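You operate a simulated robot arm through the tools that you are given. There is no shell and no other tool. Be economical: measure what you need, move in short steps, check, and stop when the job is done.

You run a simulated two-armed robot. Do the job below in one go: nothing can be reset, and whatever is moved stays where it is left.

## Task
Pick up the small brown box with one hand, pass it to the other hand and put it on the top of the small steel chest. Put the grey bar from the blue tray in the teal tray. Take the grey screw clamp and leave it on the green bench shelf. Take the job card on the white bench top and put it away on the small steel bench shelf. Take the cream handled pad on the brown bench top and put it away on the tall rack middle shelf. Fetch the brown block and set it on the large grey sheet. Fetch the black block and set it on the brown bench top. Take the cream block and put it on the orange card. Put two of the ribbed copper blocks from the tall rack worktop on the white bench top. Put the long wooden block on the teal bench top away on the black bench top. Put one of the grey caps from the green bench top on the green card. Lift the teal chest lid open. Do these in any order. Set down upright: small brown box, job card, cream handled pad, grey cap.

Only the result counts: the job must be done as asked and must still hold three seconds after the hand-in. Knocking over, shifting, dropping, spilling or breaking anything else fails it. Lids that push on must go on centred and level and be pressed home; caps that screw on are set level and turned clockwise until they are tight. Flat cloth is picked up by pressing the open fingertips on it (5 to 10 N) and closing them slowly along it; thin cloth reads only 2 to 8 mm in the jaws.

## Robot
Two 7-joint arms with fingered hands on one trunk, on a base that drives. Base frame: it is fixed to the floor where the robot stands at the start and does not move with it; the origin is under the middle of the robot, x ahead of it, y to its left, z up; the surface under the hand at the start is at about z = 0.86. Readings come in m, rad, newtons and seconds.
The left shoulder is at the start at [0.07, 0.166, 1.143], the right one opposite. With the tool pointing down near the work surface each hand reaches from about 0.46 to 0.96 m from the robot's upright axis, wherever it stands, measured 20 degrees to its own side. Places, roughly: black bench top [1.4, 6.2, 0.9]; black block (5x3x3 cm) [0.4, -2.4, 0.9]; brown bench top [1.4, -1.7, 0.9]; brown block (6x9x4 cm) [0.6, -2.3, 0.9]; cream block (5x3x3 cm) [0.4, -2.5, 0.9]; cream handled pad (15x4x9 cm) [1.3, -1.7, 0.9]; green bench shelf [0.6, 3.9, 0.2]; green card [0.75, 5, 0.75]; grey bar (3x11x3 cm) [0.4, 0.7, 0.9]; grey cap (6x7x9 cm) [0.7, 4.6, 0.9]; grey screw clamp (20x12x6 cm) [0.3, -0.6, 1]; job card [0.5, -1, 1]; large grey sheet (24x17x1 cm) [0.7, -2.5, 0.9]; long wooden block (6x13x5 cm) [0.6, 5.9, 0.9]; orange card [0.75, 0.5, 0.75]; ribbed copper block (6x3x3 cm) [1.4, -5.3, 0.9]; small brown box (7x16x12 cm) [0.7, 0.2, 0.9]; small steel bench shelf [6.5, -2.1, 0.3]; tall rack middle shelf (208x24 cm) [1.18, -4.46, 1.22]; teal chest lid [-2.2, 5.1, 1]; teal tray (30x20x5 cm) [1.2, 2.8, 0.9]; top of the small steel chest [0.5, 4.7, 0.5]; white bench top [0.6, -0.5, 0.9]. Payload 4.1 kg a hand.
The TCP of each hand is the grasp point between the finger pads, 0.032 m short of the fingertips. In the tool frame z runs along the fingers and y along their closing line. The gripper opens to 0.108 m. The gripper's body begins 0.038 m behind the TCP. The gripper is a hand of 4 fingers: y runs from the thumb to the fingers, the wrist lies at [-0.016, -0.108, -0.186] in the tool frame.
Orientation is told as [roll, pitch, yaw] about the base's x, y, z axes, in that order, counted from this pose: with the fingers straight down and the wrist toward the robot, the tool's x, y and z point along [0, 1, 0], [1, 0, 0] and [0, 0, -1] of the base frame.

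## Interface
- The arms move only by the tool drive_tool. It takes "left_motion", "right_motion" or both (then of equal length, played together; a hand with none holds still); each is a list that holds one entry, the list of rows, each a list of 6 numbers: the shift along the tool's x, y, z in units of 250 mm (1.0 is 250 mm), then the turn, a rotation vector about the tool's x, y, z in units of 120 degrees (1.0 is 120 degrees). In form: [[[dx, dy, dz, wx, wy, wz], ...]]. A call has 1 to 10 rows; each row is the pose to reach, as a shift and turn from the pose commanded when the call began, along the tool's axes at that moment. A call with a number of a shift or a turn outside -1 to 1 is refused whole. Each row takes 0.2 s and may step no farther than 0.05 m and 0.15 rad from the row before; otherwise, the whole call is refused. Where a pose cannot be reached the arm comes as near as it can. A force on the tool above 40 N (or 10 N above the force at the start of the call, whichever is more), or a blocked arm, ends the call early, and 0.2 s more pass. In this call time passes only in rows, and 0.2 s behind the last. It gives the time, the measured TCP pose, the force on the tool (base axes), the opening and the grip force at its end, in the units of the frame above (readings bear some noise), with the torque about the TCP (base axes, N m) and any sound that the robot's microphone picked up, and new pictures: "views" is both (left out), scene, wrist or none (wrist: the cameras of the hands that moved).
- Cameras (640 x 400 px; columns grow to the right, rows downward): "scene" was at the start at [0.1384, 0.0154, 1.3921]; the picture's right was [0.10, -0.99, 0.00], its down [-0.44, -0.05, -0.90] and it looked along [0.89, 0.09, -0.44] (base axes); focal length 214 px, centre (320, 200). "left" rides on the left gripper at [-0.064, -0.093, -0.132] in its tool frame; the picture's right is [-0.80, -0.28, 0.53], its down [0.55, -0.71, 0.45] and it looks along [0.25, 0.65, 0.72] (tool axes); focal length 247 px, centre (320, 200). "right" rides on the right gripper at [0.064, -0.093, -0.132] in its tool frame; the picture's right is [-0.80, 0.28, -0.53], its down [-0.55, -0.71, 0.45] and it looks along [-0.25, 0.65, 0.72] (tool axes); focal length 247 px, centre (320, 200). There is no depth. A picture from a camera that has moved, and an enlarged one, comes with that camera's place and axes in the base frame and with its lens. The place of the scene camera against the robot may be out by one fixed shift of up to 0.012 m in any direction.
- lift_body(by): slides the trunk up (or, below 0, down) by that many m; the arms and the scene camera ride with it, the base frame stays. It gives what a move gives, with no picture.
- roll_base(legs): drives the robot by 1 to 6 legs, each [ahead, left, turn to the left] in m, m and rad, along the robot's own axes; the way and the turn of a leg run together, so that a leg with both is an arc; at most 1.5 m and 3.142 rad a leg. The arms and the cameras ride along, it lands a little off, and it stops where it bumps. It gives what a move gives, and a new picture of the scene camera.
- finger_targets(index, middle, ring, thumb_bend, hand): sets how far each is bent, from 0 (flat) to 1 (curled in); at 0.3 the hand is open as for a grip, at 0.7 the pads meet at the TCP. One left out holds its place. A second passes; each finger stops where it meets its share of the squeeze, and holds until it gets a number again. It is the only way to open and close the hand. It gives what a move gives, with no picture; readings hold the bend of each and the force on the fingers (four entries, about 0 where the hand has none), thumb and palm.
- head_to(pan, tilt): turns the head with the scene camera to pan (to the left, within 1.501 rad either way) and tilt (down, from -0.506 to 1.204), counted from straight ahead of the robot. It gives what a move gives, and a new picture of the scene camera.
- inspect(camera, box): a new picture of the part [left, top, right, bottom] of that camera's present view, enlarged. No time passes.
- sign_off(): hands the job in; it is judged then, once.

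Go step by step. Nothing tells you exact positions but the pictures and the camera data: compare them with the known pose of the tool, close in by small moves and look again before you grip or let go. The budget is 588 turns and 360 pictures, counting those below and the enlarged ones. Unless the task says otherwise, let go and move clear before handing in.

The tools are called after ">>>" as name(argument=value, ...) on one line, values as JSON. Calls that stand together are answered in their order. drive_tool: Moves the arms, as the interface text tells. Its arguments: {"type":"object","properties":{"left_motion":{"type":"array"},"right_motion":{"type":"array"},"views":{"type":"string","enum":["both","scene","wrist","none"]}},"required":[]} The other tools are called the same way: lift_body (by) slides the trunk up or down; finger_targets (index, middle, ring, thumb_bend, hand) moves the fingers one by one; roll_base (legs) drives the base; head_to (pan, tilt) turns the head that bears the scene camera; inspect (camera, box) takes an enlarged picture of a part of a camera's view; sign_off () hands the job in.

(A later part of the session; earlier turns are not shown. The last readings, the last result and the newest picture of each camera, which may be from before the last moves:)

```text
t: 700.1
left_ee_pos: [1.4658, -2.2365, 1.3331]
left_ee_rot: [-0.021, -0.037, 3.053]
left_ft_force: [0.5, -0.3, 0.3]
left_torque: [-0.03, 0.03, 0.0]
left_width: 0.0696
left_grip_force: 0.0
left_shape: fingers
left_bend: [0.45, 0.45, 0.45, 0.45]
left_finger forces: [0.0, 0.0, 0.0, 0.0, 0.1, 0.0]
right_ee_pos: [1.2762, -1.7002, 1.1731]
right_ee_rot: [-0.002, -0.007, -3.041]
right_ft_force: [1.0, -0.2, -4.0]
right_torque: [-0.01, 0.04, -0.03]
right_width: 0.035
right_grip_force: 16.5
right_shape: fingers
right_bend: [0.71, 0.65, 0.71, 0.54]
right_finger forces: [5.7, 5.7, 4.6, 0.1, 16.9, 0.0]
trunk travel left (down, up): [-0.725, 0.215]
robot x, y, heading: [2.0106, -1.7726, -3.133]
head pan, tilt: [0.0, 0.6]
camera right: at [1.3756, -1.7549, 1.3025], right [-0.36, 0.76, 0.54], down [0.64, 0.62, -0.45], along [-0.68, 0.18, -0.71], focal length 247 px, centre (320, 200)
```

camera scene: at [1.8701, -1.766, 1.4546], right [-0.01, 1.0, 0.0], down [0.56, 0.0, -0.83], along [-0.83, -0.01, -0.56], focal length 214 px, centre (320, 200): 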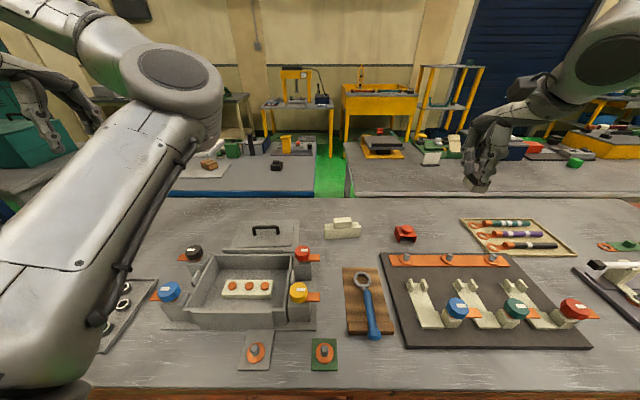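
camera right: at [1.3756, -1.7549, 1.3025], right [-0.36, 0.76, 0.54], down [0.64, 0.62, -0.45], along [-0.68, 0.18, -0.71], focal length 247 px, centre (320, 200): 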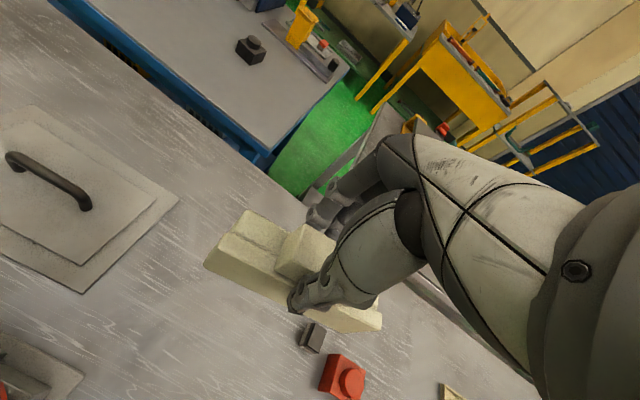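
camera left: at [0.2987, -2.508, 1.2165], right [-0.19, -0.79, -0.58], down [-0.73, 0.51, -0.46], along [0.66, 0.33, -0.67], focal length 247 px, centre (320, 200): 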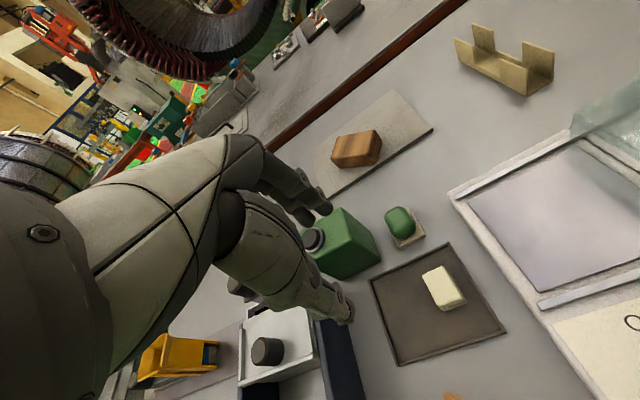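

Pad held upright. I back off, raise the trunk and drive along the aisle to the tall rack.

>>> lift_body(by=0.2)

>>> roll_base(legs=[[-0.3, 0, 0], [0, 1.4, 0], [0, 1.3, 0]])

```text
t: 702.3
left_ee_pos: [1.4647, -2.2365, 1.5332]
left_ee_rot: [-0.021, -0.034, 3.054]
left_ft_force: [-0.1, 0.0, 0.1]
left_torque: [0.01, 0.01, 0.01]
left_width: 0.0694
left_grip_force: 0.0
left_shape: fingers
left_bend: [0.45, 0.45, 0.45, 0.45]
left_finger forces: [0.0, 0.0, 0.0, 0.0, 0.1, 0.1]
right_ee_pos: [1.2731, -1.6994, 1.3727]
right_ee_rot: [-0.005, -0.01, -3.043]
right_ft_force: [0.3, 0.3, -4.9]
right_torque: [-0.04, 0.03, -0.02]
right_width: 0.035
right_grip_force: 16.4
right_shape: fingers
right_bend: [0.71, 0.65, 0.71, 0.54]
right_finger forces: [5.8, 5.7, 4.6, 0.0, 16.9, 0.1]
trunk travel left (down, up): [-0.925, 0.015]
robot x, y, heading: [2.0135, -1.773, -3.132]
head pan, tilt: [0.0, 0.6]
```

```text
t: 717.4
left_ee_pos: [1.7111, -4.9848, 1.5341]
left_ee_rot: [-0.019, -0.035, 3.009]
left_ft_force: [0.5, 0.4, 0.2]
left_torque: [0.0, -0.01, 0.03]
left_width: 0.0692
left_grip_force: 0.0
left_shape: fingers
left_bend: [0.45, 0.45, 0.45, 0.45]
left_finger forces: [0.0, 0.1, 0.0, 0.0, 0.0, 0.1]
right_ee_pos: [1.5437, -4.4405, 1.3711]
right_ee_rot: [-0.002, -0.008, -3.084]
right_ft_force: [0.1, -0.3, -4.2]
right_torque: [-0.02, 0.02, -0.03]
right_width: 0.0349
right_grip_force: 16.6
right_shape: fingers
right_bend: [0.71, 0.65, 0.71, 0.54]
right_finger forces: [5.8, 5.6, 4.6, 0.0, 16.7, 0.0]
trunk travel left (down, up): [-0.925, 0.015]
robot x, y, heading: [2.2782, -4.5422, 3.106]
head pan, tilt: [0.0, 0.6]
camera scene: at [2.1344, -4.532, 1.6544], right [0.04, 1.0, 0.0], down [0.57, -0.02, -0.82], along [-0.82, 0.03, -0.57], focal length 214 px, centre (320, 200)
```

scene: 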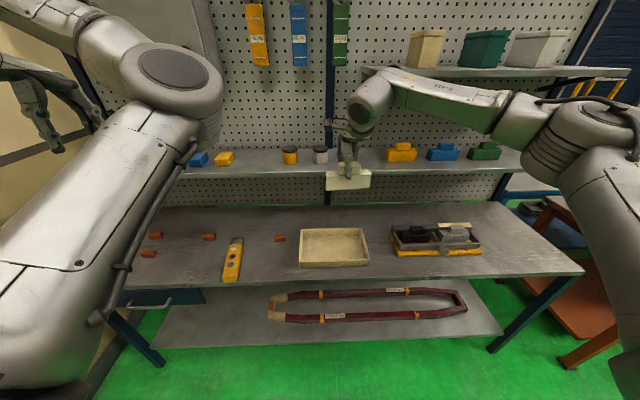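

The rack's middle shelf has a gap between the jar and the yellow pad at y ≈ −4.36. I shift the hand sideways to line up, then drive forward.

>>> drive_tool(right_motion=[[[-0.12, 0, -0.03, 0, 0, 0], [-0.24, 0, -0.06, 0, 0, 0], [-0.34, 0, -0.06, 0, 0, 0.0]]], views="none")

>>> roll_base(legs=[[0.25, 0, 0.035]])

>>> inspect(camera="scene", box=[240, 110, 480, 260])

```text
t: 718.2
left_ee_pos: [1.7128, -4.9853, 1.5338]
left_ee_rot: [-0.018, -0.035, 3.011]
left_ft_force: [0.0, -0.7, 0.0]
left_torque: [0.01, 0.01, -0.01]
left_width: 0.0693
left_grip_force: 0.1
left_shape: fingers
left_bend: [0.45, 0.45, 0.45, 0.45]
left_finger forces: [0.0, 0.1, 0.0, 0.1, 0.0, 0.0]
right_ee_pos: [1.5384, -4.355, 1.3886]
right_ee_rot: [-0.002, -0.008, -3.082]
right_ft_force: [0.5, -0.6, -3.3]
right_torque: [-0.07, 0.04, 0.03]
right_width: 0.0353
right_grip_force: 16.3
right_shape: fingers
right_bend: [0.71, 0.65, 0.71, 0.54]
right_finger forces: [5.9, 5.6, 4.5, 0.1, 16.6, 0.1]
trunk travel left (down, up): [-0.925, 0.015]
robot x, y, heading: [2.2806, -4.5458, 3.106]
head pan, tilt: [0.0, 0.6]
```

```text
t: 720.0
left_ee_pos: [1.4832, -4.9988, 1.5354]
left_ee_rot: [-0.02, -0.038, 3.042]
left_ft_force: [0.9, 0.5, 1.0]
left_torque: [-0.01, 0.08, 0.02]
left_width: 0.0694
left_grip_force: 0.0
left_shape: fingers
left_bend: [0.45, 0.45, 0.45, 0.45]
left_finger forces: [0.0, 0.0, 0.0, 0.1, 0.0, 0.0]
right_ee_pos: [1.2895, -4.3766, 1.3909]
right_ee_rot: [-0.003, -0.013, -3.05]
right_ft_force: [-0.1, 0.5, -3.8]
right_torque: [-0.02, 0.07, 0.0]
right_width: 0.0353
right_grip_force: 16.2
right_shape: fingers
right_bend: [0.71, 0.65, 0.71, 0.54]
right_finger forces: [5.7, 5.6, 4.5, 0.0, 17.0, 0.0]
trunk travel left (down, up): [-0.925, 0.015]
robot x, y, heading: [2.0302, -4.5358, 3.144]
head pan, tilt: [0.0, 0.6]
camera scene: at [1.891, -4.5326, 1.6549], right [0.0, 1.0, 0.0], down [0.56, 0.0, -0.83], along [-0.83, 0.0, -0.56], focal length 214 px, centre (320, 200)
```

scene: 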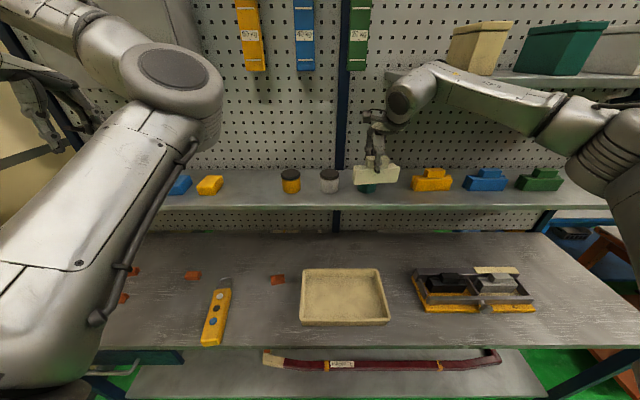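

```text
2.67 times, centred on (360, 185) of scene
camera zoom: at [1.891, -4.5326, 1.6549], right [0.0, 1.0, 0.0], down [0.56, 0.0, -0.83], along [-0.83, 0.0, -0.56], focal length 572 px, centre (213, 240)
```

zoom: 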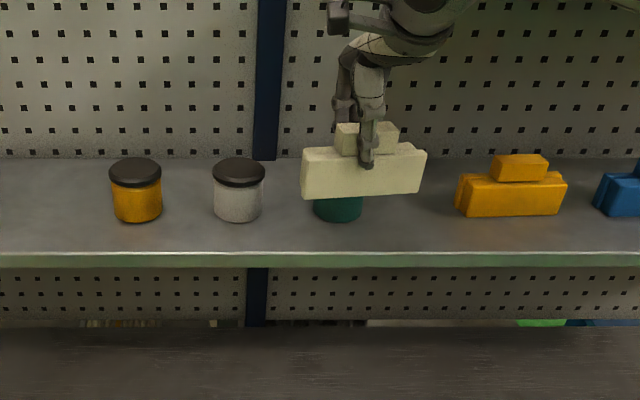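

A green jar hides behind the pad, so the 15 cm gap isn't free; but the front strip of the shelf is (items stand ≥9 cm behind the edge). I'll set the pad there, centred on the gap: [1.247, −4.257].

>>> drive_tool(right_motion=[[[-0.16, 0.03, 0, 0, 0, 0.012], [-0.32, 0.06, 0, 0, 0, 0.025], [-0.46, 0.1, 0, 0, 0, 0.038], [-0.494, 0.125, 0.1, 0, 0, 0.038], [-0.494, 0.125, 0.24, 0, 0, 0.038]]], views="both")

```text
t: 721.2
left_ee_pos: [1.4792, -4.9987, 1.5347]
left_ee_rot: [-0.019, -0.035, 3.042]
left_ft_force: [-0.1, -0.1, 0.2]
left_torque: [-0.01, -0.01, 0.0]
left_width: 0.0692
left_grip_force: 0.0
left_shape: fingers
left_bend: [0.45, 0.45, 0.45, 0.45]
left_finger forces: [0.0, 0.0, 0.0, 0.0, 0.0, 0.0]
right_ee_pos: [1.2408, -4.2541, 1.3291]
right_ee_rot: [-0.001, -0.008, -3.132]
right_ft_force: [-1.2, -0.2, -4.6]
right_torque: [0.0, 0.05, 0.0]
right_width: 0.035
right_grip_force: 16.2
right_shape: fingers
right_bend: [0.71, 0.65, 0.71, 0.54]
right_finger forces: [5.6, 5.3, 4.5, 0.0, 16.5, 0.0]
trunk travel left (down, up): [-0.925, 0.015]
robot x, y, heading: [2.0284, -4.5419, 3.139]
head pan, tilt: [0.0, 0.6]
camera scene: at [1.8863, -4.5313, 1.6544], right [0.0, 1.0, 0.0], down [0.57, 0.0, -0.82], along [-0.82, 0.0, -0.57], focal length 214 px, centre (320, 200)
camera right: at [1.3367, -4.3172, 1.4586], right [-0.29, 0.79, 0.54], down [0.7, 0.56, -0.45], along [-0.66, 0.24, -0.71], focal length 247 px, centre (320, 200)
```

scene: 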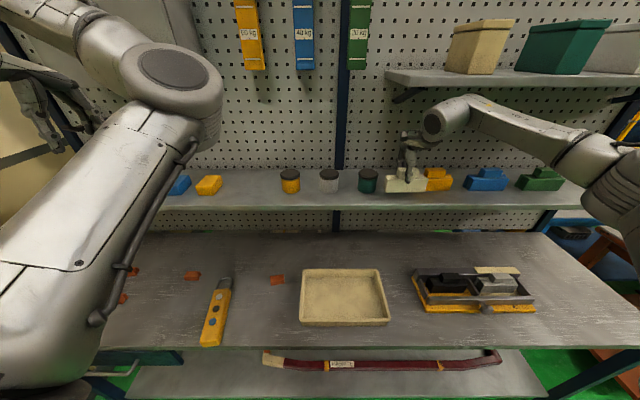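
right: 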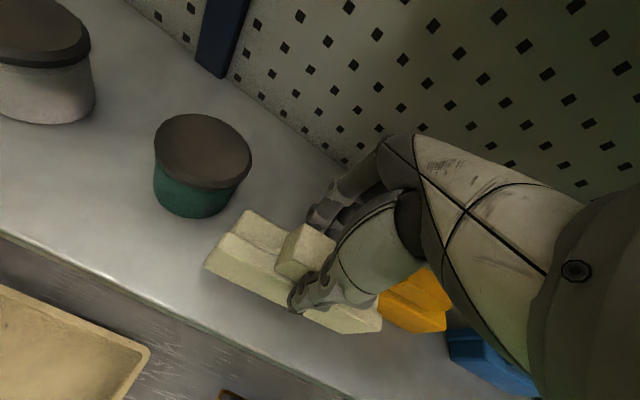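

I nudge the pad 3 cm right and 1.4 cm forward of the jars, then lower it.

>>> drive_tool(right_motion=[[[-0.06, -0.03, 0, 0, 0, 0], [-0.116, -0.056, 0, 0, 0, 0], [-0.116, -0.056, 0.07, 0, 0, 0], [-0.116, -0.056, 0.12, 0, 0, 0], [-0.116, -0.056, 0.145, 0, 0, 0]]], views="none")

>>> drive_tool(right_motion=[[[0, 0, 0.014, 0, 0, 0], [0, 0, 0.028, 0, 0, 0]]], views="none")

```text
t: 722.4
left_ee_pos: [1.483, -5.0006, 1.5353]
left_ee_rot: [-0.023, -0.038, 3.042]
left_ft_force: [0.3, 0.1, -0.1]
left_torque: [-0.02, -0.03, 0.01]
left_width: 0.0691
left_grip_force: 0.0
left_shape: fingers
left_bend: [0.45, 0.45, 0.45, 0.45]
left_finger forces: [0.0, 0.0, 0.1, 0.0, 0.1, 0.0]
right_ee_pos: [1.2564, -4.2258, 1.2999]
right_ee_rot: [-0.001, -0.022, -3.129]
right_ft_force: [-9.7, 3.9, 26.6]
right_torque: [0.52, 0.05, 0.2]
right_width: 0.0348
right_grip_force: 24.9
right_shape: fingers
right_bend: [0.71, 0.65, 0.72, 0.55]
right_finger forces: [8.1, 8.0, 18.0, 0.0, 15.6, 0.0]
trunk travel left (down, up): [-0.925, 0.015]
robot x, y, heading: [2.0271, -4.5358, 3.14]
head pan, tilt: [0.0, 0.6]
```

```text
t: 722.8
left_ee_pos: [1.481, -4.9986, 1.5334]
left_ee_rot: [-0.02, -0.036, 3.044]
left_ft_force: [0.4, -0.1, -0.2]
left_torque: [0.0, -0.02, 0.0]
left_width: 0.0692
left_grip_force: 0.0
left_shape: fingers
left_bend: [0.45, 0.45, 0.45, 0.45]
left_finger forces: [0.1, 0.0, 0.1, 0.0, 0.1, 0.1]
right_ee_pos: [1.2561, -4.2264, 1.3003]
right_ee_rot: [0.001, -0.026, -3.13]
right_ft_force: [0.3, -1.0, 15.7]
right_torque: [0.21, -0.16, 0.03]
right_width: 0.0349
right_grip_force: 20.4
right_shape: fingers
right_bend: [0.71, 0.66, 0.72, 0.54]
right_finger forces: [5.3, 5.4, 11.7, 0.0, 18.6, 0.0]
trunk travel left (down, up): [-0.925, 0.015]
robot x, y, heading: [2.0281, -4.5416, 3.137]
head pan, tilt: [0.0, 0.6]
stopped in row 1 (right hand): the force on the tool passed its limit at 42 N (the readings are from after the stop); the commanded pose is now the measured one
```

>>> inspect(camera="right", box=[120, 100, 520, 350])

>>> inspect(camera="scene", box=[320, 120, 480, 220])

```text
1.60 times, centred on (320, 225) of right
camera zoom: at [1.3532, -4.2894, 1.4283], right [-0.28, 0.8, 0.54], down [0.69, 0.56, -0.47], along [-0.67, 0.24, -0.7], focal length 395 px, centre (320, 160)
```

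zoom: 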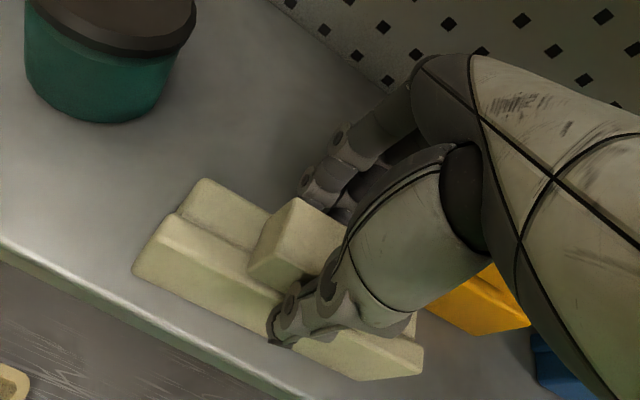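

```text
4.00 times, centred on (400, 170) of scene
camera zoom: at [1.8892, -4.5335, 1.6544], right [0.0, 1.0, 0.0], down [0.56, 0.0, -0.83], along [-0.83, 0.0, -0.56], focal length 858 px, centre (0, 320)
```

zoom: 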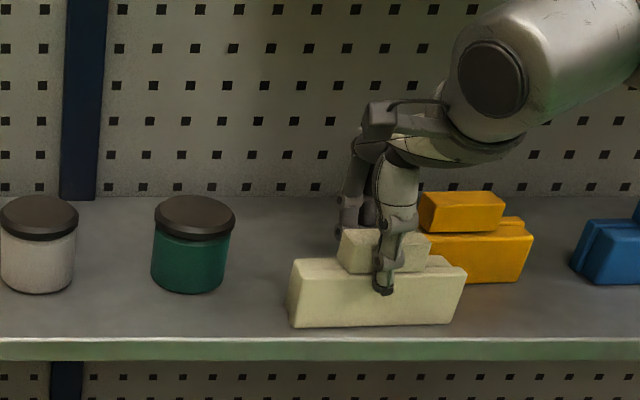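

It stands on the shelf. I release gently and lift away.

>>> finger_targets(hand="right", index=0.55, middle=0.52, ring=0.55, thumb_bend=0.4)

>>> drive_tool(right_motion=[[[0, 0, -0.05, 0, 0, 0], [0, 0, -0.15, 0, 0, 0], [0, 0, -0.3, 0, 0, 0], [0, -0.1, -0.44, 0, 0, 0], [0, -0.26, -0.5, 0, 0, 0], [0, -0.44, -0.5, 0, 0, 0]]], views="scene")

```text
t: 723.8
left_ee_pos: [1.4785, -4.9987, 1.5333]
left_ee_rot: [-0.019, -0.034, 3.046]
left_ft_force: [-0.5, 0.2, -0.7]
left_torque: [0.03, -0.03, -0.01]
left_width: 0.069
left_grip_force: 0.1
left_shape: fingers
left_bend: [0.45, 0.45, 0.45, 0.45]
left_finger forces: [0.0, 0.0, 0.1, 0.0, 0.0, 0.0]
right_ee_pos: [1.2545, -4.2248, 1.2964]
right_ee_rot: [0.0, -0.02, -3.131]
right_ft_force: [0.2, -0.1, -0.2]
right_torque: [-0.01, 0.02, 0.0]
right_width: 0.0619
right_grip_force: 0.0
right_shape: fingers
right_bend: [0.55, 0.52, 0.55, 0.4]
right_finger forces: [0.0, 0.1, 0.1, 0.0, 0.1, 0.0]
trunk travel left (down, up): [-0.925, 0.015]
robot x, y, heading: [2.0332, -4.539, 3.14]
head pan, tilt: [0.0, 0.6]
```

```text
t: 725.2
left_ee_pos: [1.4822, -4.9984, 1.5355]
left_ee_rot: [-0.021, -0.037, 3.044]
left_ft_force: [-0.7, 0.7, 0.4]
left_torque: [-0.02, 0.0, 0.04]
left_width: 0.0691
left_grip_force: 0.0
left_shape: fingers
left_bend: [0.45, 0.45, 0.45, 0.45]
left_finger forces: [0.0, 0.0, 0.1, 0.0, 0.0, 0.1]
right_ee_pos: [1.3696, -4.2221, 1.4222]
right_ee_rot: [-0.001, -0.021, -3.128]
right_ft_force: [0.3, 1.0, -0.1]
right_torque: [0.01, 0.01, -0.04]
right_width: 0.0619
right_grip_force: 0.1
right_shape: fingers
right_bend: [0.55, 0.52, 0.55, 0.4]
right_finger forces: [0.0, 0.0, 0.0, 0.0, 0.0, 0.0]
trunk travel left (down, up): [-0.925, 0.015]
robot x, y, heading: [2.0302, -4.5385, 3.14]
head pan, tilt: [0.0, 0.6]
camera scene: at [1.8894, -4.5318, 1.6547], right [0.0, 1.0, 0.0], down [0.56, 0.0, -0.83], along [-0.83, 0.0, -0.56], focal length 214 px, centre (320, 200)
```

scene: 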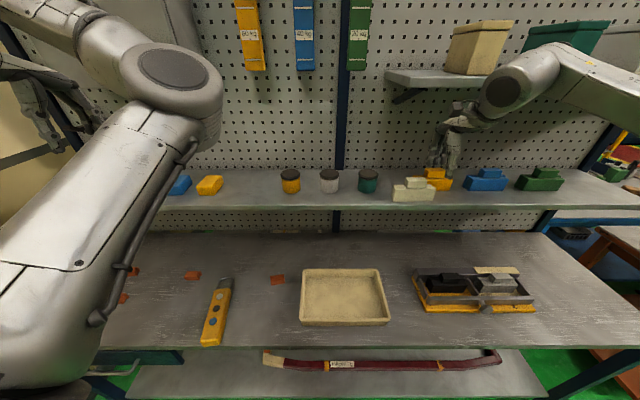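

The pad stands on the middle shelf. For the copper blocks I'll try to push two side by side and carry them together. First draw the hand back, lower the trunk and shift left.

>>> drive_tool(right_motion=[[[0, -0.14, 0, 0, 0, 0], [0, -0.28, 0, 0, 0, 0], [0, -0.42, 0, 0, 0, 0]]], views="none")

>>> lift_body(by=-0.2)

>>> roll_base(legs=[[0, 0.45, 0]])

>>> inspect(camera="scene", box=[220, 220, 420, 345])

```text
t: 726.0
left_ee_pos: [1.482, -4.9992, 1.5355]
left_ee_rot: [-0.02, -0.035, 3.044]
left_ft_force: [-0.1, -0.5, 1.5]
left_torque: [0.02, -0.05, 0.01]
left_width: 0.0692
left_grip_force: 0.1
left_shape: fingers
left_bend: [0.45, 0.45, 0.45, 0.45]
left_finger forces: [0.1, 0.0, 0.0, 0.0, 0.0, 0.0]
right_ee_pos: [1.4727, -4.223, 1.4201]
right_ee_rot: [0.0, -0.018, -3.129]
right_ft_force: [-0.3, 0.0, -0.9]
right_torque: [0.02, 0.04, 0.01]
right_width: 0.062
right_grip_force: 0.0
right_shape: fingers
right_bend: [0.55, 0.52, 0.55, 0.4]
right_finger forces: [0.1, 0.0, 0.0, 0.0, 0.1, 0.1]
trunk travel left (down, up): [-0.925, 0.015]
robot x, y, heading: [2.0311, -4.5372, 3.139]
head pan, tilt: [0.0, 0.6]
```

```text
t: 728.2
left_ee_pos: [1.4796, -4.9994, 1.334]
left_ee_rot: [-0.019, -0.036, 3.044]
left_ft_force: [0.5, 0.8, 0.0]
left_torque: [0.02, -0.03, -0.02]
left_width: 0.0692
left_grip_force: 0.0
left_shape: fingers
left_bend: [0.45, 0.45, 0.45, 0.45]
left_finger forces: [0.1, 0.0, 0.2, 0.0, 0.1, 0.0]
right_ee_pos: [1.4721, -4.2243, 1.2195]
right_ee_rot: [0.0, -0.019, -3.13]
right_ft_force: [0.0, -0.9, 0.4]
right_torque: [-0.05, 0.01, -0.02]
right_width: 0.0622
right_grip_force: 0.0
right_shape: fingers
right_bend: [0.55, 0.52, 0.55, 0.4]
right_finger forces: [0.0, 0.0, 0.0, 0.0, 0.1, 0.1]
trunk travel left (down, up): [-0.725, 0.215]
robot x, y, heading: [2.0273, -4.5394, 3.144]
head pan, tilt: [0.0, 0.6]
```

```text
t: 730.9
left_ee_pos: [1.4848, -5.4569, 1.3347]
left_ee_rot: [-0.02, -0.037, 3.052]
left_ft_force: [0.0, 0.1, -0.1]
left_torque: [-0.03, 0.0, 0.0]
left_width: 0.0691
left_grip_force: 0.0
left_shape: fingers
left_bend: [0.45, 0.45, 0.45, 0.45]
left_finger forces: [0.0, 0.1, 0.1, 0.1, 0.1, 0.0]
right_ee_pos: [1.4704, -4.6807, 1.219]
right_ee_rot: [0.002, -0.019, -3.121]
right_ft_force: [0.1, -0.6, 0.1]
right_torque: [-0.01, -0.02, 0.01]
right_width: 0.0623
right_grip_force: 0.0
right_shape: fingers
right_bend: [0.55, 0.52, 0.55, 0.4]
right_finger forces: [0.0, 0.1, 0.1, 0.0, 0.0, 0.1]
trunk travel left (down, up): [-0.725, 0.215]
robot x, y, heading: [2.0283, -4.9929, -3.136]
head pan, tilt: [0.0, 0.6]
camera scene: at [1.8884, -4.9863, 1.4544], right [-0.01, 1.0, 0.0], down [0.57, 0.0, -0.82], along [-0.82, -0.01, -0.57], focal length 214 px, centre (320, 200)
```

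scene: 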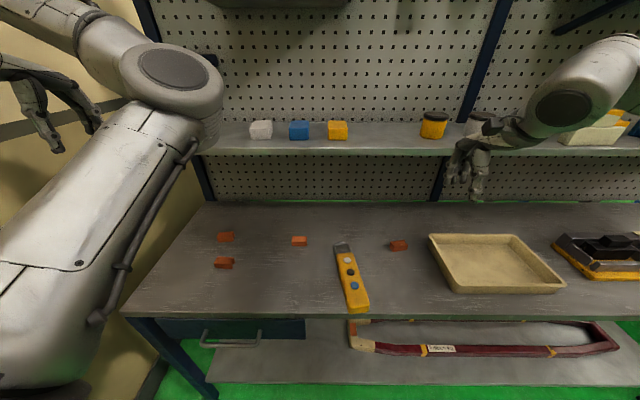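

```text
3.20 times, centred on (320, 282) of scene
camera zoom: at [1.8884, -4.9863, 1.4544], right [-0.01, 1.0, 0.0], down [0.57, 0.0, -0.82], along [-0.82, -0.01, -0.57], focal length 686 px, centre (320, -64)
```

zoom: 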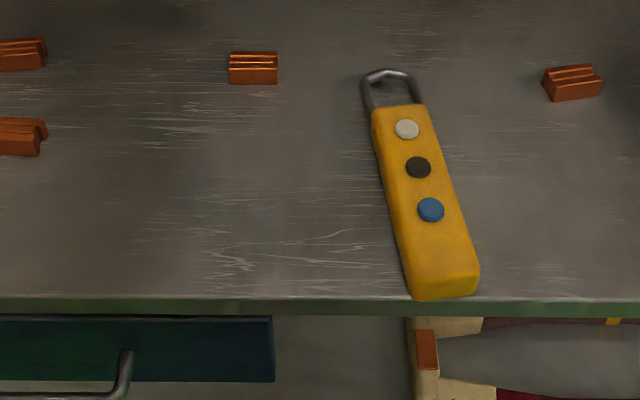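

Two copper blocks: C1 ≈[1.36, −4.718] (turned ≈0.19), C2 ≈[1.342, −5.07]. I move the right hand over C1.

>>> drive_tool(right_motion=[[[0.03, 0.1, 0.05, 0, 0, -0.02], [0.06, 0.2, 0.12, 0, 0, -0.04], [0.09, 0.3, 0.22, 0, 0, -0.06], [0.12, 0.4, 0.34, 0, 0, -0.079], [0.14, 0.444, 0.5, 0, 0, -0.079], [0.14, 0.444, 0.68, 0, 0, -0.079], [0.14, 0.444, 0.86, 0, 0, -0.079]]], views="wrist")

```text
t: 732.5
left_ee_pos: [1.4857, -5.4583, 1.335]
left_ee_rot: [-0.019, -0.034, 3.053]
left_ft_force: [-0.2, 0.1, 0.4]
left_torque: [0.01, -0.01, 0.0]
left_width: 0.0694
left_grip_force: 0.1
left_shape: fingers
left_bend: [0.45, 0.45, 0.45, 0.45]
left_finger forces: [0.0, 0.1, 0.0, 0.0, 0.0, 0.0]
right_ee_pos: [1.354, -4.719, 1.0069]
right_ee_rot: [-0.001, -0.02, -2.955]
right_ft_force: [-1.2, 0.0, 0.2]
right_torque: [-0.01, 0.0, -0.03]
right_width: 0.0621
right_grip_force: 0.0
right_shape: fingers
right_bend: [0.55, 0.52, 0.55, 0.4]
right_finger forces: [0.0, 0.0, 0.0, 0.1, 0.0, 0.0]
trunk travel left (down, up): [-0.725, 0.215]
robot x, y, heading: [2.0332, -4.992, -3.131]
head pan, tilt: [0.0, 0.6]
camera right: at [1.46, -4.7652, 1.1352], right [-0.42, 0.73, 0.54], down [0.58, 0.67, -0.46], along [-0.7, 0.12, -0.71], focal length 247 px, centre (320, 200)
```

right: 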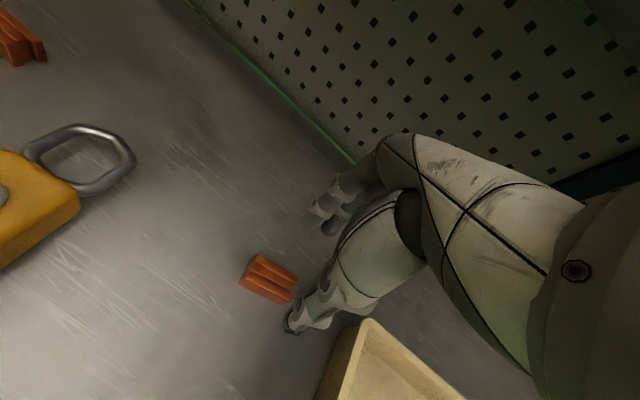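

>>> drive_tool(right_motion=[[[0, 0.01, 0.1, 0, 0, -0.03], [0, 0.01, 0.2, 0, 0, -0.058], [0, 0.01, 0.28, 0, 0, -0.058]]], views="none")

>>> drive_tool(right_motion=[[[0, 0, 0.02, 0, 0, 0], [0, 0, 0.04, 0, 0, 0], [0, 0, 0.06, 0, 0, 0]]], views="none")

```text
t: 733.3
left_ee_pos: [1.4856, -5.4574, 1.3344]
left_ee_rot: [-0.019, -0.038, 3.054]
left_ft_force: [0.3, 0.6, -0.7]
left_torque: [0.02, -0.02, -0.03]
left_width: 0.0692
left_grip_force: 0.0
left_shape: fingers
left_bend: [0.45, 0.45, 0.45, 0.45]
left_finger forces: [0.1, 0.1, 0.0, 0.0, 0.0, 0.0]
right_ee_pos: [1.3522, -4.7218, 0.9383]
right_ee_rot: [-0.005, -0.019, -2.833]
right_ft_force: [-0.1, 0.5, -0.1]
right_torque: [0.0, -0.03, -0.01]
right_width: 0.0622
right_grip_force: 0.1
right_shape: fingers
right_bend: [0.55, 0.52, 0.55, 0.4]
right_finger forces: [0.0, 0.0, 0.0, 0.1, 0.1, 0.0]
trunk travel left (down, up): [-0.725, 0.215]
robot x, y, heading: [2.0281, -4.9917, -3.13]
head pan, tilt: [0.0, 0.6]
```

```text
t: 734.1
left_ee_pos: [1.4851, -5.4573, 1.3338]
left_ee_rot: [-0.02, -0.034, 3.052]
left_ft_force: [0.1, -0.5, -0.2]
left_torque: [-0.02, -0.01, 0.01]
left_width: 0.0693
left_grip_force: 0.1
left_shape: fingers
left_bend: [0.45, 0.45, 0.45, 0.45]
left_finger forces: [0.0, 0.0, 0.1, 0.0, 0.0, 0.0]
right_ee_pos: [1.351, -4.7198, 0.921]
right_ee_rot: [-0.007, -0.019, -2.832]
right_ft_force: [0.3, 0.3, -0.1]
right_torque: [0.01, 0.04, 0.02]
right_width: 0.062
right_grip_force: 0.1
right_shape: fingers
right_bend: [0.55, 0.52, 0.55, 0.4]
right_finger forces: [0.0, 0.1, 0.0, 0.0, 0.0, 0.0]
trunk travel left (down, up): [-0.725, 0.215]
robot x, y, heading: [2.0294, -4.9919, -3.136]
head pan, tilt: [0.0, 0.6]
```

>>> finger_targets(hand="right", index=0.75, middle=0.75, ring=0.75, thumb_bend=0.75)

>>> drive_tool(right_motion=[[[0, 0, -0.05, 0, 0, 0], [0, 0, -0.15, 0, 0, 0], [0, 0, -0.3, 0, 0, 0]]], views="wrist")

```text
t: 735.1
left_ee_pos: [1.4857, -5.4586, 1.3348]
left_ee_rot: [-0.018, -0.037, 3.051]
left_ft_force: [-0.8, 0.1, -0.1]
left_torque: [-0.02, -0.03, 0.03]
left_width: 0.0693
left_grip_force: 0.0
left_shape: fingers
left_bend: [0.45, 0.45, 0.45, 0.45]
left_finger forces: [0.1, 0.0, 0.0, 0.0, 0.0, 0.1]
right_ee_pos: [1.3508, -4.7197, 0.9225]
right_ee_rot: [-0.005, -0.021, -2.831]
right_ft_force: [-1.4, 0.2, 0.2]
right_torque: [-0.02, 0.03, -0.02]
right_width: 0.0
right_grip_force: 0.0
right_shape: fingers
right_bend: [0.75, 0.75, 0.75, 0.69]
right_finger forces: [0.0, 0.0, 0.0, 0.0, 0.0, 0.0]
trunk travel left (down, up): [-0.725, 0.215]
robot x, y, heading: [2.0282, -4.9911, -3.136]
head pan, tilt: [0.0, 0.6]
```

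```text
t: 735.9
left_ee_pos: [1.4868, -5.4583, 1.3351]
left_ee_rot: [-0.021, -0.036, 3.053]
left_ft_force: [-0.5, -0.2, 1.0]
left_torque: [0.01, -0.01, -0.01]
left_width: 0.0691
left_grip_force: 0.1
left_shape: fingers
left_bend: [0.45, 0.45, 0.45, 0.45]
left_finger forces: [0.0, 0.0, 0.0, 0.0, 0.1, 0.0]
right_ee_pos: [1.3517, -4.7187, 0.9977]
right_ee_rot: [-0.005, -0.018, -2.834]
right_ft_force: [-0.2, 0.3, 0.8]
right_torque: [0.02, -0.02, 0.0]
right_width: 0.0
right_grip_force: 0.1
right_shape: fingers
right_bend: [0.75, 0.75, 0.75, 0.69]
right_finger forces: [0.0, 0.0, 0.0, 0.1, 0.0, 0.0]
trunk travel left (down, up): [-0.725, 0.215]
robot x, y, heading: [2.033, -4.9934, -3.134]
head pan, tilt: [0.0, 0.6]
camera right: at [1.4633, -4.7528, 1.1262], right [-0.5, 0.67, 0.54], down [0.5, 0.74, -0.46], along [-0.71, 0.04, -0.7], focal length 247 px, centre (320, 200)
```

right: 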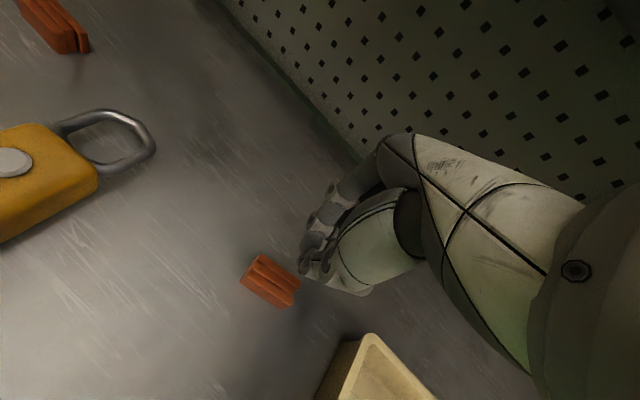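

The hand closed above the block — this worktop is lower. I reopen and go down until a light contact.

>>> finger_targets(hand="right", index=0.52, middle=0.5, ring=0.52, thumb_bend=0.45)

>>> drive_tool(right_motion=[[[0, -0.02, 0.16, 0, 0, 0], [0, -0.02, 0.3, 0, 0, 0], [0, -0.02, 0.34, 0, 0, 0], [0, -0.02, 0.37, 0, 0, 0], [0, -0.02, 0.4, 0, 0, 0]]], views="wrist")

```text
t: 736.9
left_ee_pos: [1.4853, -5.4583, 1.3343]
left_ee_rot: [-0.019, -0.036, 3.054]
left_ft_force: [-0.6, 0.6, 0.6]
left_torque: [-0.01, 0.0, 0.01]
left_width: 0.0694
left_grip_force: 0.2
left_shape: fingers
left_bend: [0.45, 0.45, 0.45, 0.45]
left_finger forces: [0.0, 0.0, 0.0, 0.0, 0.1, 0.0]
right_ee_pos: [1.3513, -4.7195, 0.9974]
right_ee_rot: [-0.004, -0.02, -2.835]
right_ft_force: [0.0, -0.4, -0.6]
right_torque: [-0.02, 0.02, -0.01]
right_width: 0.0591
right_grip_force: 0.1
right_shape: fingers
right_bend: [0.52, 0.5, 0.52, 0.45]
right_finger forces: [0.0, 0.0, 0.0, 0.1, 0.0, 0.1]
trunk travel left (down, up): [-0.725, 0.215]
robot x, y, heading: [2.0294, -4.9916, -3.134]
head pan, tilt: [0.0, 0.6]
```

```text
t: 738.1
left_ee_pos: [1.4852, -5.4586, 1.3348]
left_ee_rot: [-0.018, -0.035, 3.054]
left_ft_force: [-0.6, -0.3, -0.1]
left_torque: [0.01, 0.0, -0.01]
left_width: 0.0693
left_grip_force: 0.1
left_shape: fingers
left_bend: [0.45, 0.45, 0.45, 0.45]
left_finger forces: [0.0, 0.1, 0.0, 0.0, 0.0, 0.0]
right_ee_pos: [1.3561, -4.717, 0.898]
right_ee_rot: [-0.007, -0.02, -2.833]
right_ft_force: [0.0, -0.5, 0.0]
right_torque: [-0.03, 0.04, -0.03]
right_width: 0.06
right_grip_force: 0.5
right_shape: fingers
right_bend: [0.52, 0.5, 0.52, 0.45]
right_finger forces: [0.5, 0.2, 0.1, 0.0, 0.1, 0.0]
trunk travel left (down, up): [-0.725, 0.215]
robot x, y, heading: [2.03, -4.9903, -3.133]
head pan, tilt: [0.0, 0.6]
camera right: at [1.4672, -4.7503, 1.0247], right [-0.5, 0.67, 0.54], down [0.5, 0.74, -0.46], along [-0.71, 0.04, -0.7], focal length 247 px, centre (320, 200)
```

right: 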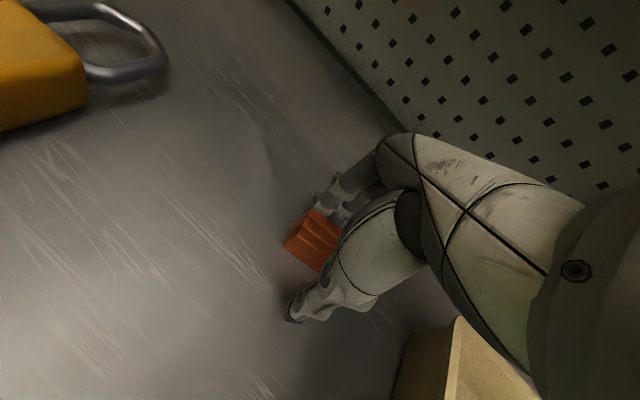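

Now the block is between fingers and thumb. Close and lift.

>>> finger_targets(hand="right", index=0.75, middle=0.75, ring=0.75, thumb_bend=0.75)

>>> drive_tool(right_motion=[[[0, 0, -0.05, 0, 0, 0], [0, 0, -0.15, 0, 0, 0], [0, 0, -0.3, 0, 0, 0]]], views="none")

```text
t: 739.1
left_ee_pos: [1.4853, -5.4572, 1.3337]
left_ee_rot: [-0.02, -0.034, 3.054]
left_ft_force: [-0.2, 1.4, 0.7]
left_torque: [0.02, 0.0, 0.03]
left_width: 0.0691
left_grip_force: 0.1
left_shape: fingers
left_bend: [0.45, 0.45, 0.45, 0.45]
left_finger forces: [0.1, 0.1, 0.0, 0.0, 0.0, 0.2]
right_ee_pos: [1.3564, -4.7171, 0.8973]
right_ee_rot: [-0.005, -0.019, -2.832]
right_ft_force: [0.3, -0.6, -3.2]
right_torque: [-0.07, 0.04, -0.06]
right_width: 0.0283
right_grip_force: 20.5
right_shape: fingers
right_bend: [0.73, 0.73, 0.73, 0.56]
right_finger forces: [7.7, 6.6, 6.2, 0.1, 20.9, 0.1]
trunk travel left (down, up): [-0.725, 0.215]
robot x, y, heading: [2.0324, -4.9913, -3.135]
head pan, tilt: [0.0, 0.6]
```

```text
t: 739.9
left_ee_pos: [1.4865, -5.457, 1.3347]
left_ee_rot: [-0.021, -0.037, 3.052]
left_ft_force: [-0.6, 0.3, -0.1]
left_torque: [0.03, 0.02, 0.01]
left_width: 0.0694
left_grip_force: 0.0
left_shape: fingers
left_bend: [0.45, 0.45, 0.45, 0.45]
left_finger forces: [0.1, 0.0, 0.1, 0.1, 0.1, 0.1]
right_ee_pos: [1.3569, -4.7181, 0.9709]
right_ee_rot: [-0.006, -0.019, -2.835]
right_ft_force: [0.5, 0.3, -2.1]
right_torque: [-0.01, 0.02, 0.0]
right_width: 0.0284
right_grip_force: 20.5
right_shape: fingers
right_bend: [0.73, 0.73, 0.73, 0.56]
right_finger forces: [7.7, 6.5, 6.2, 0.1, 20.7, 0.1]
trunk travel left (down, up): [-0.725, 0.215]
robot x, y, heading: [2.0295, -4.9913, -3.131]
head pan, tilt: [0.0, 0.6]
```

C1 held. I carry it to just in front of C2.

>>> drive_tool(right_motion=[[[0.14, 0.03, -0.1, 0, 0, 0.03], [0.29, 0.06, -0.2, 0, 0, 0.06], [0.44, 0.09, -0.24, 0, 0, 0.09], [0.59, 0.12, -0.24, 0, 0, 0.12], [0.73, 0.15, -0.24, 0, 0, 0.146]]], views="none")

>>> drive_tool(right_motion=[[[0.14, -0.03, 0, 0, 0, 0], [0.28, -0.06, 0, 0, 0, 0], [0.42, -0.1, 0, 0, 0, 0], [0.56, -0.14, 0, 0, 0, 0], [0.7, -0.18, 0, 0, 0, 0]]], views="wrist")

```text
t: 741.1
left_ee_pos: [1.4851, -5.4604, 1.3334]
left_ee_rot: [-0.021, -0.035, 3.052]
left_ft_force: [0.1, 0.3, -0.6]
left_torque: [0.03, 0.02, 0.01]
left_width: 0.0689
left_grip_force: 0.0
left_shape: fingers
left_bend: [0.45, 0.45, 0.45, 0.45]
left_finger forces: [0.0, 0.0, 0.1, 0.1, 0.0, 0.0]
right_ee_pos: [1.3803, -4.906, 1.0311]
right_ee_rot: [-0.002, -0.019, 3.141]
right_ft_force: [0.3, -1.0, -3.3]
right_torque: [0.01, 0.1, -0.01]
right_width: 0.0282
right_grip_force: 20.3
right_shape: fingers
right_bend: [0.73, 0.73, 0.73, 0.56]
right_finger forces: [7.8, 6.4, 6.0, 0.1, 20.7, 0.2]
trunk travel left (down, up): [-0.725, 0.215]
robot x, y, heading: [2.0284, -4.9913, -3.139]
head pan, tilt: [0.0, 0.6]
```

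```text
t: 742.3
left_ee_pos: [1.4852, -5.4596, 1.3338]
left_ee_rot: [-0.023, -0.036, 3.053]
left_ft_force: [0.1, -0.5, -0.5]
left_torque: [0.04, 0.01, 0.01]
left_width: 0.0693
left_grip_force: 0.0
left_shape: fingers
left_bend: [0.45, 0.45, 0.45, 0.45]
left_finger forces: [0.0, 0.1, 0.0, 0.1, 0.0, 0.1]
right_ee_pos: [1.4235, -5.0798, 1.0315]
right_ee_rot: [-0.003, -0.018, -3.142]
right_ft_force: [1.1, -0.2, -2.5]
right_torque: [0.02, 0.06, -0.03]
right_width: 0.0284
right_grip_force: 20.6
right_shape: fingers
right_bend: [0.73, 0.73, 0.73, 0.56]
right_finger forces: [7.8, 6.4, 6.0, 0.0, 20.8, 0.0]
trunk travel left (down, up): [-0.725, 0.215]
robot x, y, heading: [2.0306, -4.9925, -3.138]
head pan, tilt: [0.0, 0.6]
camera right: at [1.5196, -5.1444, 1.1597], right [-0.27, 0.8, 0.54], down [0.7, 0.55, -0.46], along [-0.66, 0.25, -0.71], focal length 247 px, centre (320, 200)
```

right: 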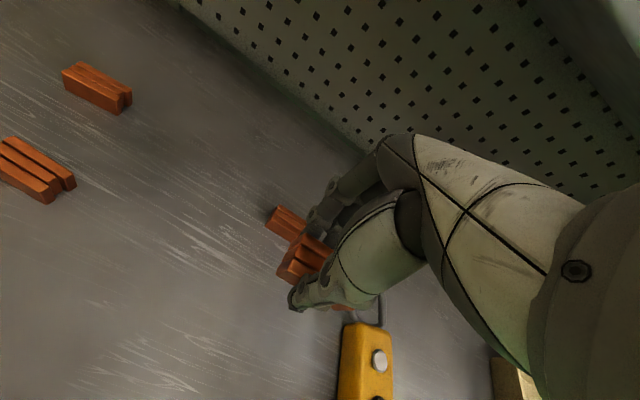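

C2 is at about [1.334, −5.072]. I set C1 down 3 cm in front of it.

>>> drive_tool(right_motion=[[[-0.03, 0.126, 0.02, 0, 0, 0], [-0.03, 0.126, 0.2, 0, 0, 0], [-0.03, 0.126, 0.36, 0, 0, 0], [-0.03, 0.126, 0.48, 0, 0, 0], [-0.03, 0.126, 0.52, 0, 0, 0], [-0.03, 0.126, 0.535, 0, 0, 0]]], views="none")

>>> finger_targets(hand="right", index=0.6, middle=0.6, ring=0.6, thumb_bend=0.45)

>>> drive_tool(right_motion=[[[0, 0, -0.05, 0, 0, 0], [0, 0, -0.15, 0, 0, 0], [0, 0, -0.3, 0, 0, 0], [0, 0, -0.46, 0, 0, 0]]], views="wrist")

```text
t: 743.7
left_ee_pos: [1.4854, -5.4572, 1.3337]
left_ee_rot: [-0.019, -0.035, 3.054]
left_ft_force: [-0.4, -0.6, -0.4]
left_torque: [-0.01, 0.02, 0.01]
left_width: 0.0694
left_grip_force: 0.0
left_shape: fingers
left_bend: [0.45, 0.45, 0.45, 0.45]
left_finger forces: [0.0, 0.0, 0.0, 0.0, 0.1, 0.0]
right_ee_pos: [1.3887, -5.0706, 0.897]
right_ee_rot: [0.0, -0.02, -3.14]
right_ft_force: [0.3, -0.7, -2.7]
right_torque: [-0.03, 0.02, 0.01]
right_width: 0.0283
right_grip_force: 20.4
right_shape: fingers
right_bend: [0.73, 0.73, 0.73, 0.56]
right_finger forces: [7.8, 6.3, 6.0, 0.0, 20.5, 0.1]
trunk travel left (down, up): [-0.725, 0.215]
robot x, y, heading: [2.029, -4.9942, -3.136]
head pan, tilt: [0.0, 0.6]
```

```text
t: 744.7
left_ee_pos: [1.4853, -5.4579, 1.3343]
left_ee_rot: [-0.02, -0.037, 3.051]
left_ft_force: [-0.3, 0.1, 0.3]
left_torque: [-0.02, -0.03, 0.0]
left_width: 0.0694
left_grip_force: 0.0
left_shape: fingers
left_bend: [0.45, 0.45, 0.45, 0.45]
left_finger forces: [0.0, 0.0, 0.0, 0.0, 0.1, 0.0]
right_ee_pos: [1.3881, -5.0703, 0.8987]
right_ee_rot: [0.002, -0.02, -3.142]
right_ft_force: [-0.1, 0.0, 0.3]
right_torque: [0.0, 0.04, 0.0]
right_width: 0.0486
right_grip_force: 0.2
right_shape: fingers
right_bend: [0.6, 0.6, 0.6, 0.45]
right_finger forces: [0.0, 0.0, 0.0, 0.0, 0.0, 0.0]
trunk travel left (down, up): [-0.725, 0.215]
robot x, y, heading: [2.0307, -4.9909, -3.133]
head pan, tilt: [0.0, 0.6]
```

```text
t: 745.7
left_ee_pos: [1.4863, -5.4574, 1.3342]
left_ee_rot: [-0.019, -0.037, 3.051]
left_ft_force: [0.0, -0.2, -0.8]
left_torque: [-0.02, -0.02, -0.01]
left_width: 0.0694
left_grip_force: 0.1
left_shape: fingers
left_bend: [0.45, 0.45, 0.45, 0.45]
left_finger forces: [0.0, 0.0, 0.1, 0.1, 0.0, 0.0]
right_ee_pos: [1.392, -5.0704, 1.0112]
right_ee_rot: [0.001, -0.018, -3.14]
right_ft_force: [-0.6, -0.1, 0.3]
right_torque: [-0.01, 0.03, 0.03]
right_width: 0.0485
right_grip_force: 0.1
right_shape: fingers
right_bend: [0.6, 0.6, 0.6, 0.45]
right_finger forces: [0.0, 0.0, 0.1, 0.0, 0.0, 0.0]
trunk travel left (down, up): [-0.725, 0.215]
robot x, y, heading: [2.0308, -4.9943, -3.13]
head pan, tilt: [0.0, 0.6]
camera right: at [1.4867, -5.1342, 1.14], right [-0.27, 0.8, 0.54], down [0.7, 0.55, -0.46], along [-0.66, 0.25, -0.71], focal length 247 px, centre (320, 200)
```

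right: 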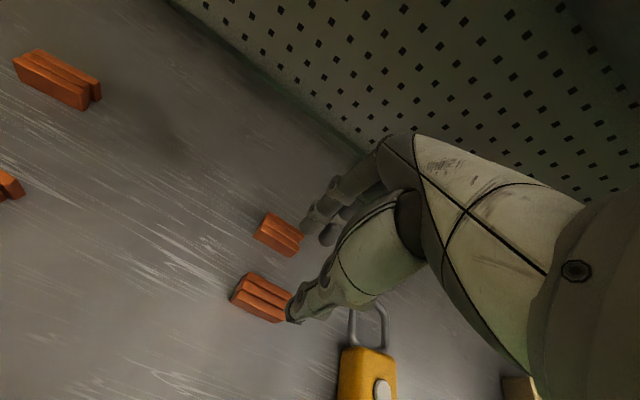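

Two parallel blocks, outer span ≈10 cm. I open wide, straddle both, and close to squeeze them together.

>>> finger_targets(hand="right", index=0.2, middle=0.2, ring=0.2, thumb_bend=0.2)

>>> drive_tool(right_motion=[[[0.01, 0.094, 0.05, 0, 0, 0], [0.01, 0.094, 0.2, 0, 0, 0], [0.01, 0.094, 0.34, 0, 0, 0], [0.01, 0.094, 0.42, 0, 0, 0]]], views="wrist")

```text
t: 746.7
left_ee_pos: [1.4844, -5.4566, 1.3333]
left_ee_rot: [-0.019, -0.037, 3.051]
left_ft_force: [-0.6, 0.4, -0.2]
left_torque: [0.0, -0.01, -0.01]
left_width: 0.0693
left_grip_force: 0.0
left_shape: fingers
left_bend: [0.45, 0.45, 0.45, 0.45]
left_finger forces: [0.1, 0.0, 0.1, 0.0, 0.0, 0.1]
right_ee_pos: [1.39, -5.0701, 1.0111]
right_ee_rot: [0.001, -0.021, -3.14]
right_ft_force: [0.4, 0.3, 0.1]
right_torque: [0.01, -0.01, 0.03]
right_width: 0.1328
right_grip_force: 0.1
right_shape: fingers
right_bend: [0.2, 0.2, 0.2, 0.2]
right_finger forces: [0.0, 0.0, 0.0, 0.1, 0.1, 0.0]
trunk travel left (down, up): [-0.725, 0.215]
robot x, y, heading: [2.0334, -4.9936, -3.133]
head pan, tilt: [0.0, 0.6]
```

```text
t: 747.7
left_ee_pos: [1.4845, -5.4584, 1.3329]
left_ee_rot: [-0.021, -0.034, 3.051]
left_ft_force: [-0.2, -0.2, 0.2]
left_torque: [0.01, -0.01, 0.01]
left_width: 0.0688
left_grip_force: 0.0
left_shape: fingers
left_bend: [0.45, 0.45, 0.45, 0.45]
left_finger forces: [0.1, 0.0, 0.1, 0.0, 0.0, 0.0]
right_ee_pos: [1.3656, -5.0752, 0.907]
right_ee_rot: [-0.001, -0.019, -3.14]
right_ft_force: [0.2, 0.0, -0.3]
right_torque: [-0.03, 0.01, 0.0]
right_width: 0.1332
right_grip_force: 0.1
right_shape: fingers
right_bend: [0.2, 0.2, 0.2, 0.2]
right_finger forces: [0.0, 0.1, 0.0, 0.1, 0.0, 0.1]
trunk travel left (down, up): [-0.725, 0.215]
robot x, y, heading: [2.0289, -4.992, -3.135]
head pan, tilt: [0.0, 0.6]
camera right: at [1.461, -5.1394, 1.034], right [-0.28, 0.8, 0.54], down [0.7, 0.55, -0.46], along [-0.66, 0.25, -0.71], focal length 247 px, centre (320, 200)
```

right: 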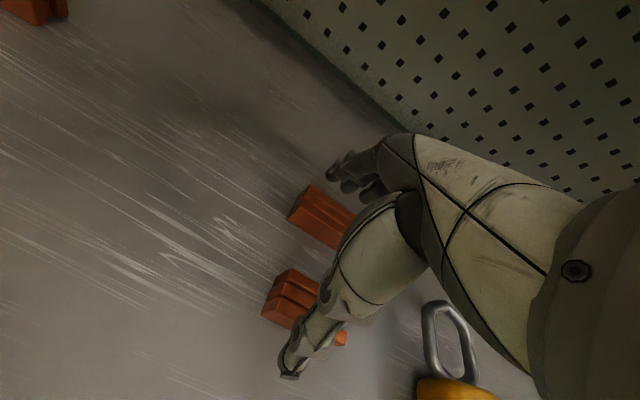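

>>> drive_tool(right_motion=[[[0, 0, 0.016, 0, 0, 0]]], views="none")

>>> finger_targets(hand="right", index=0.45, middle=0.45, ring=0.45, thumb_bend=0.45)

>>> finger_targets(hand="right", index=0.75, middle=0.75, ring=0.75, thumb_bend=0.7)

>>> inspect(camera="right", box=[200, 120, 440, 320])

```text
t: 748.1
left_ee_pos: [1.4863, -5.4575, 1.3347]
left_ee_rot: [-0.02, -0.034, 3.053]
left_ft_force: [0.0, 0.2, 0.1]
left_torque: [-0.02, -0.01, 0.02]
left_width: 0.0692
left_grip_force: 0.0
left_shape: fingers
left_bend: [0.45, 0.45, 0.45, 0.45]
left_finger forces: [0.0, 0.0, 0.0, 0.0, 0.1, 0.0]
right_ee_pos: [1.3641, -5.0748, 0.9022]
right_ee_rot: [0.0, -0.019, -3.139]
right_ft_force: [0.8, -0.7, -0.2]
right_torque: [0.03, 0.03, 0.04]
right_width: 0.133
right_grip_force: 0.0
right_shape: fingers
right_bend: [0.2, 0.2, 0.2, 0.2]
right_finger forces: [0.1, 0.1, 0.0, 0.0, 0.1, 0.0]
trunk travel left (down, up): [-0.725, 0.215]
robot x, y, heading: [2.031, -4.9932, -3.141]
head pan, tilt: [0.0, 0.6]
```

```text
t: 749.1
left_ee_pos: [1.4859, -5.4566, 1.3342]
left_ee_rot: [-0.02, -0.035, 3.052]
left_ft_force: [0.1, 0.0, -0.6]
left_torque: [-0.01, 0.0, -0.04]
left_width: 0.0689
left_grip_force: 0.1
left_shape: fingers
left_bend: [0.45, 0.45, 0.45, 0.45]
left_finger forces: [0.0, 0.1, 0.0, 0.0, 0.0, 0.0]
right_ee_pos: [1.3663, -5.0751, 0.9029]
right_ee_rot: [-0.001, -0.019, -3.14]
right_ft_force: [1.0, -0.4, 0.3]
right_torque: [-0.03, -0.02, 0.0]
right_width: 0.0698
right_grip_force: 0.3
right_shape: fingers
right_bend: [0.45, 0.45, 0.45, 0.45]
right_finger forces: [0.1, 0.0, 0.1, 0.0, 0.6, 0.1]
trunk travel left (down, up): [-0.725, 0.215]
robot x, y, heading: [2.0292, -4.9903, -3.138]
head pan, tilt: [0.0, 0.6]
```

```text
t: 750.1
left_ee_pos: [1.4837, -5.4578, 1.3334]
left_ee_rot: [-0.022, -0.036, 3.052]
left_ft_force: [-0.4, 0.8, 0.2]
left_torque: [0.01, 0.02, -0.01]
left_width: 0.0693
left_grip_force: 0.1
left_shape: fingers
left_bend: [0.45, 0.45, 0.45, 0.45]
left_finger forces: [0.0, 0.1, 0.1, 0.1, 0.0, 0.0]
right_ee_pos: [1.3645, -5.0765, 0.902]
right_ee_rot: [0.0, -0.017, -3.14]
right_ft_force: [-0.5, 0.0, -5.4]
right_torque: [-0.07, 0.02, 0.04]
right_width: 0.0601
right_grip_force: 30.0
right_shape: fingers
right_bend: [0.64, 0.61, 0.63, 0.45]
right_finger forces: [10.1, 9.7, 10.1, 0.0, 30.0, 0.0]
trunk travel left (down, up): [-0.725, 0.215]
robot x, y, heading: [2.0294, -4.9885, -3.135]
head pan, tilt: [0.0, 0.6]
```

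```text
2.00 times, centred on (320, 220) of right
camera zoom: at [1.4608, -5.1391, 1.0303], right [-0.28, 0.8, 0.54], down [0.7, 0.55, -0.46], along [-0.66, 0.25, -0.71], focal length 494 px, centre (320, 160)
```

zoom: 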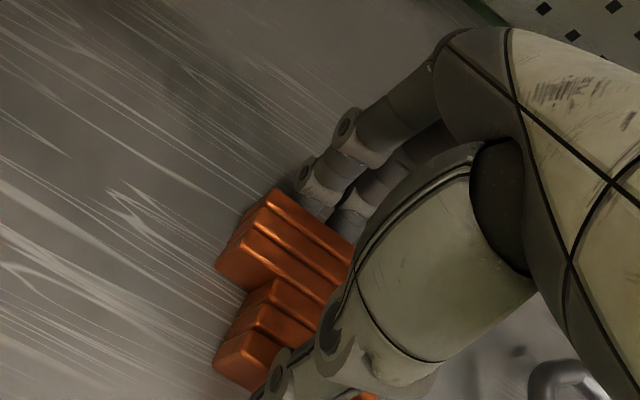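

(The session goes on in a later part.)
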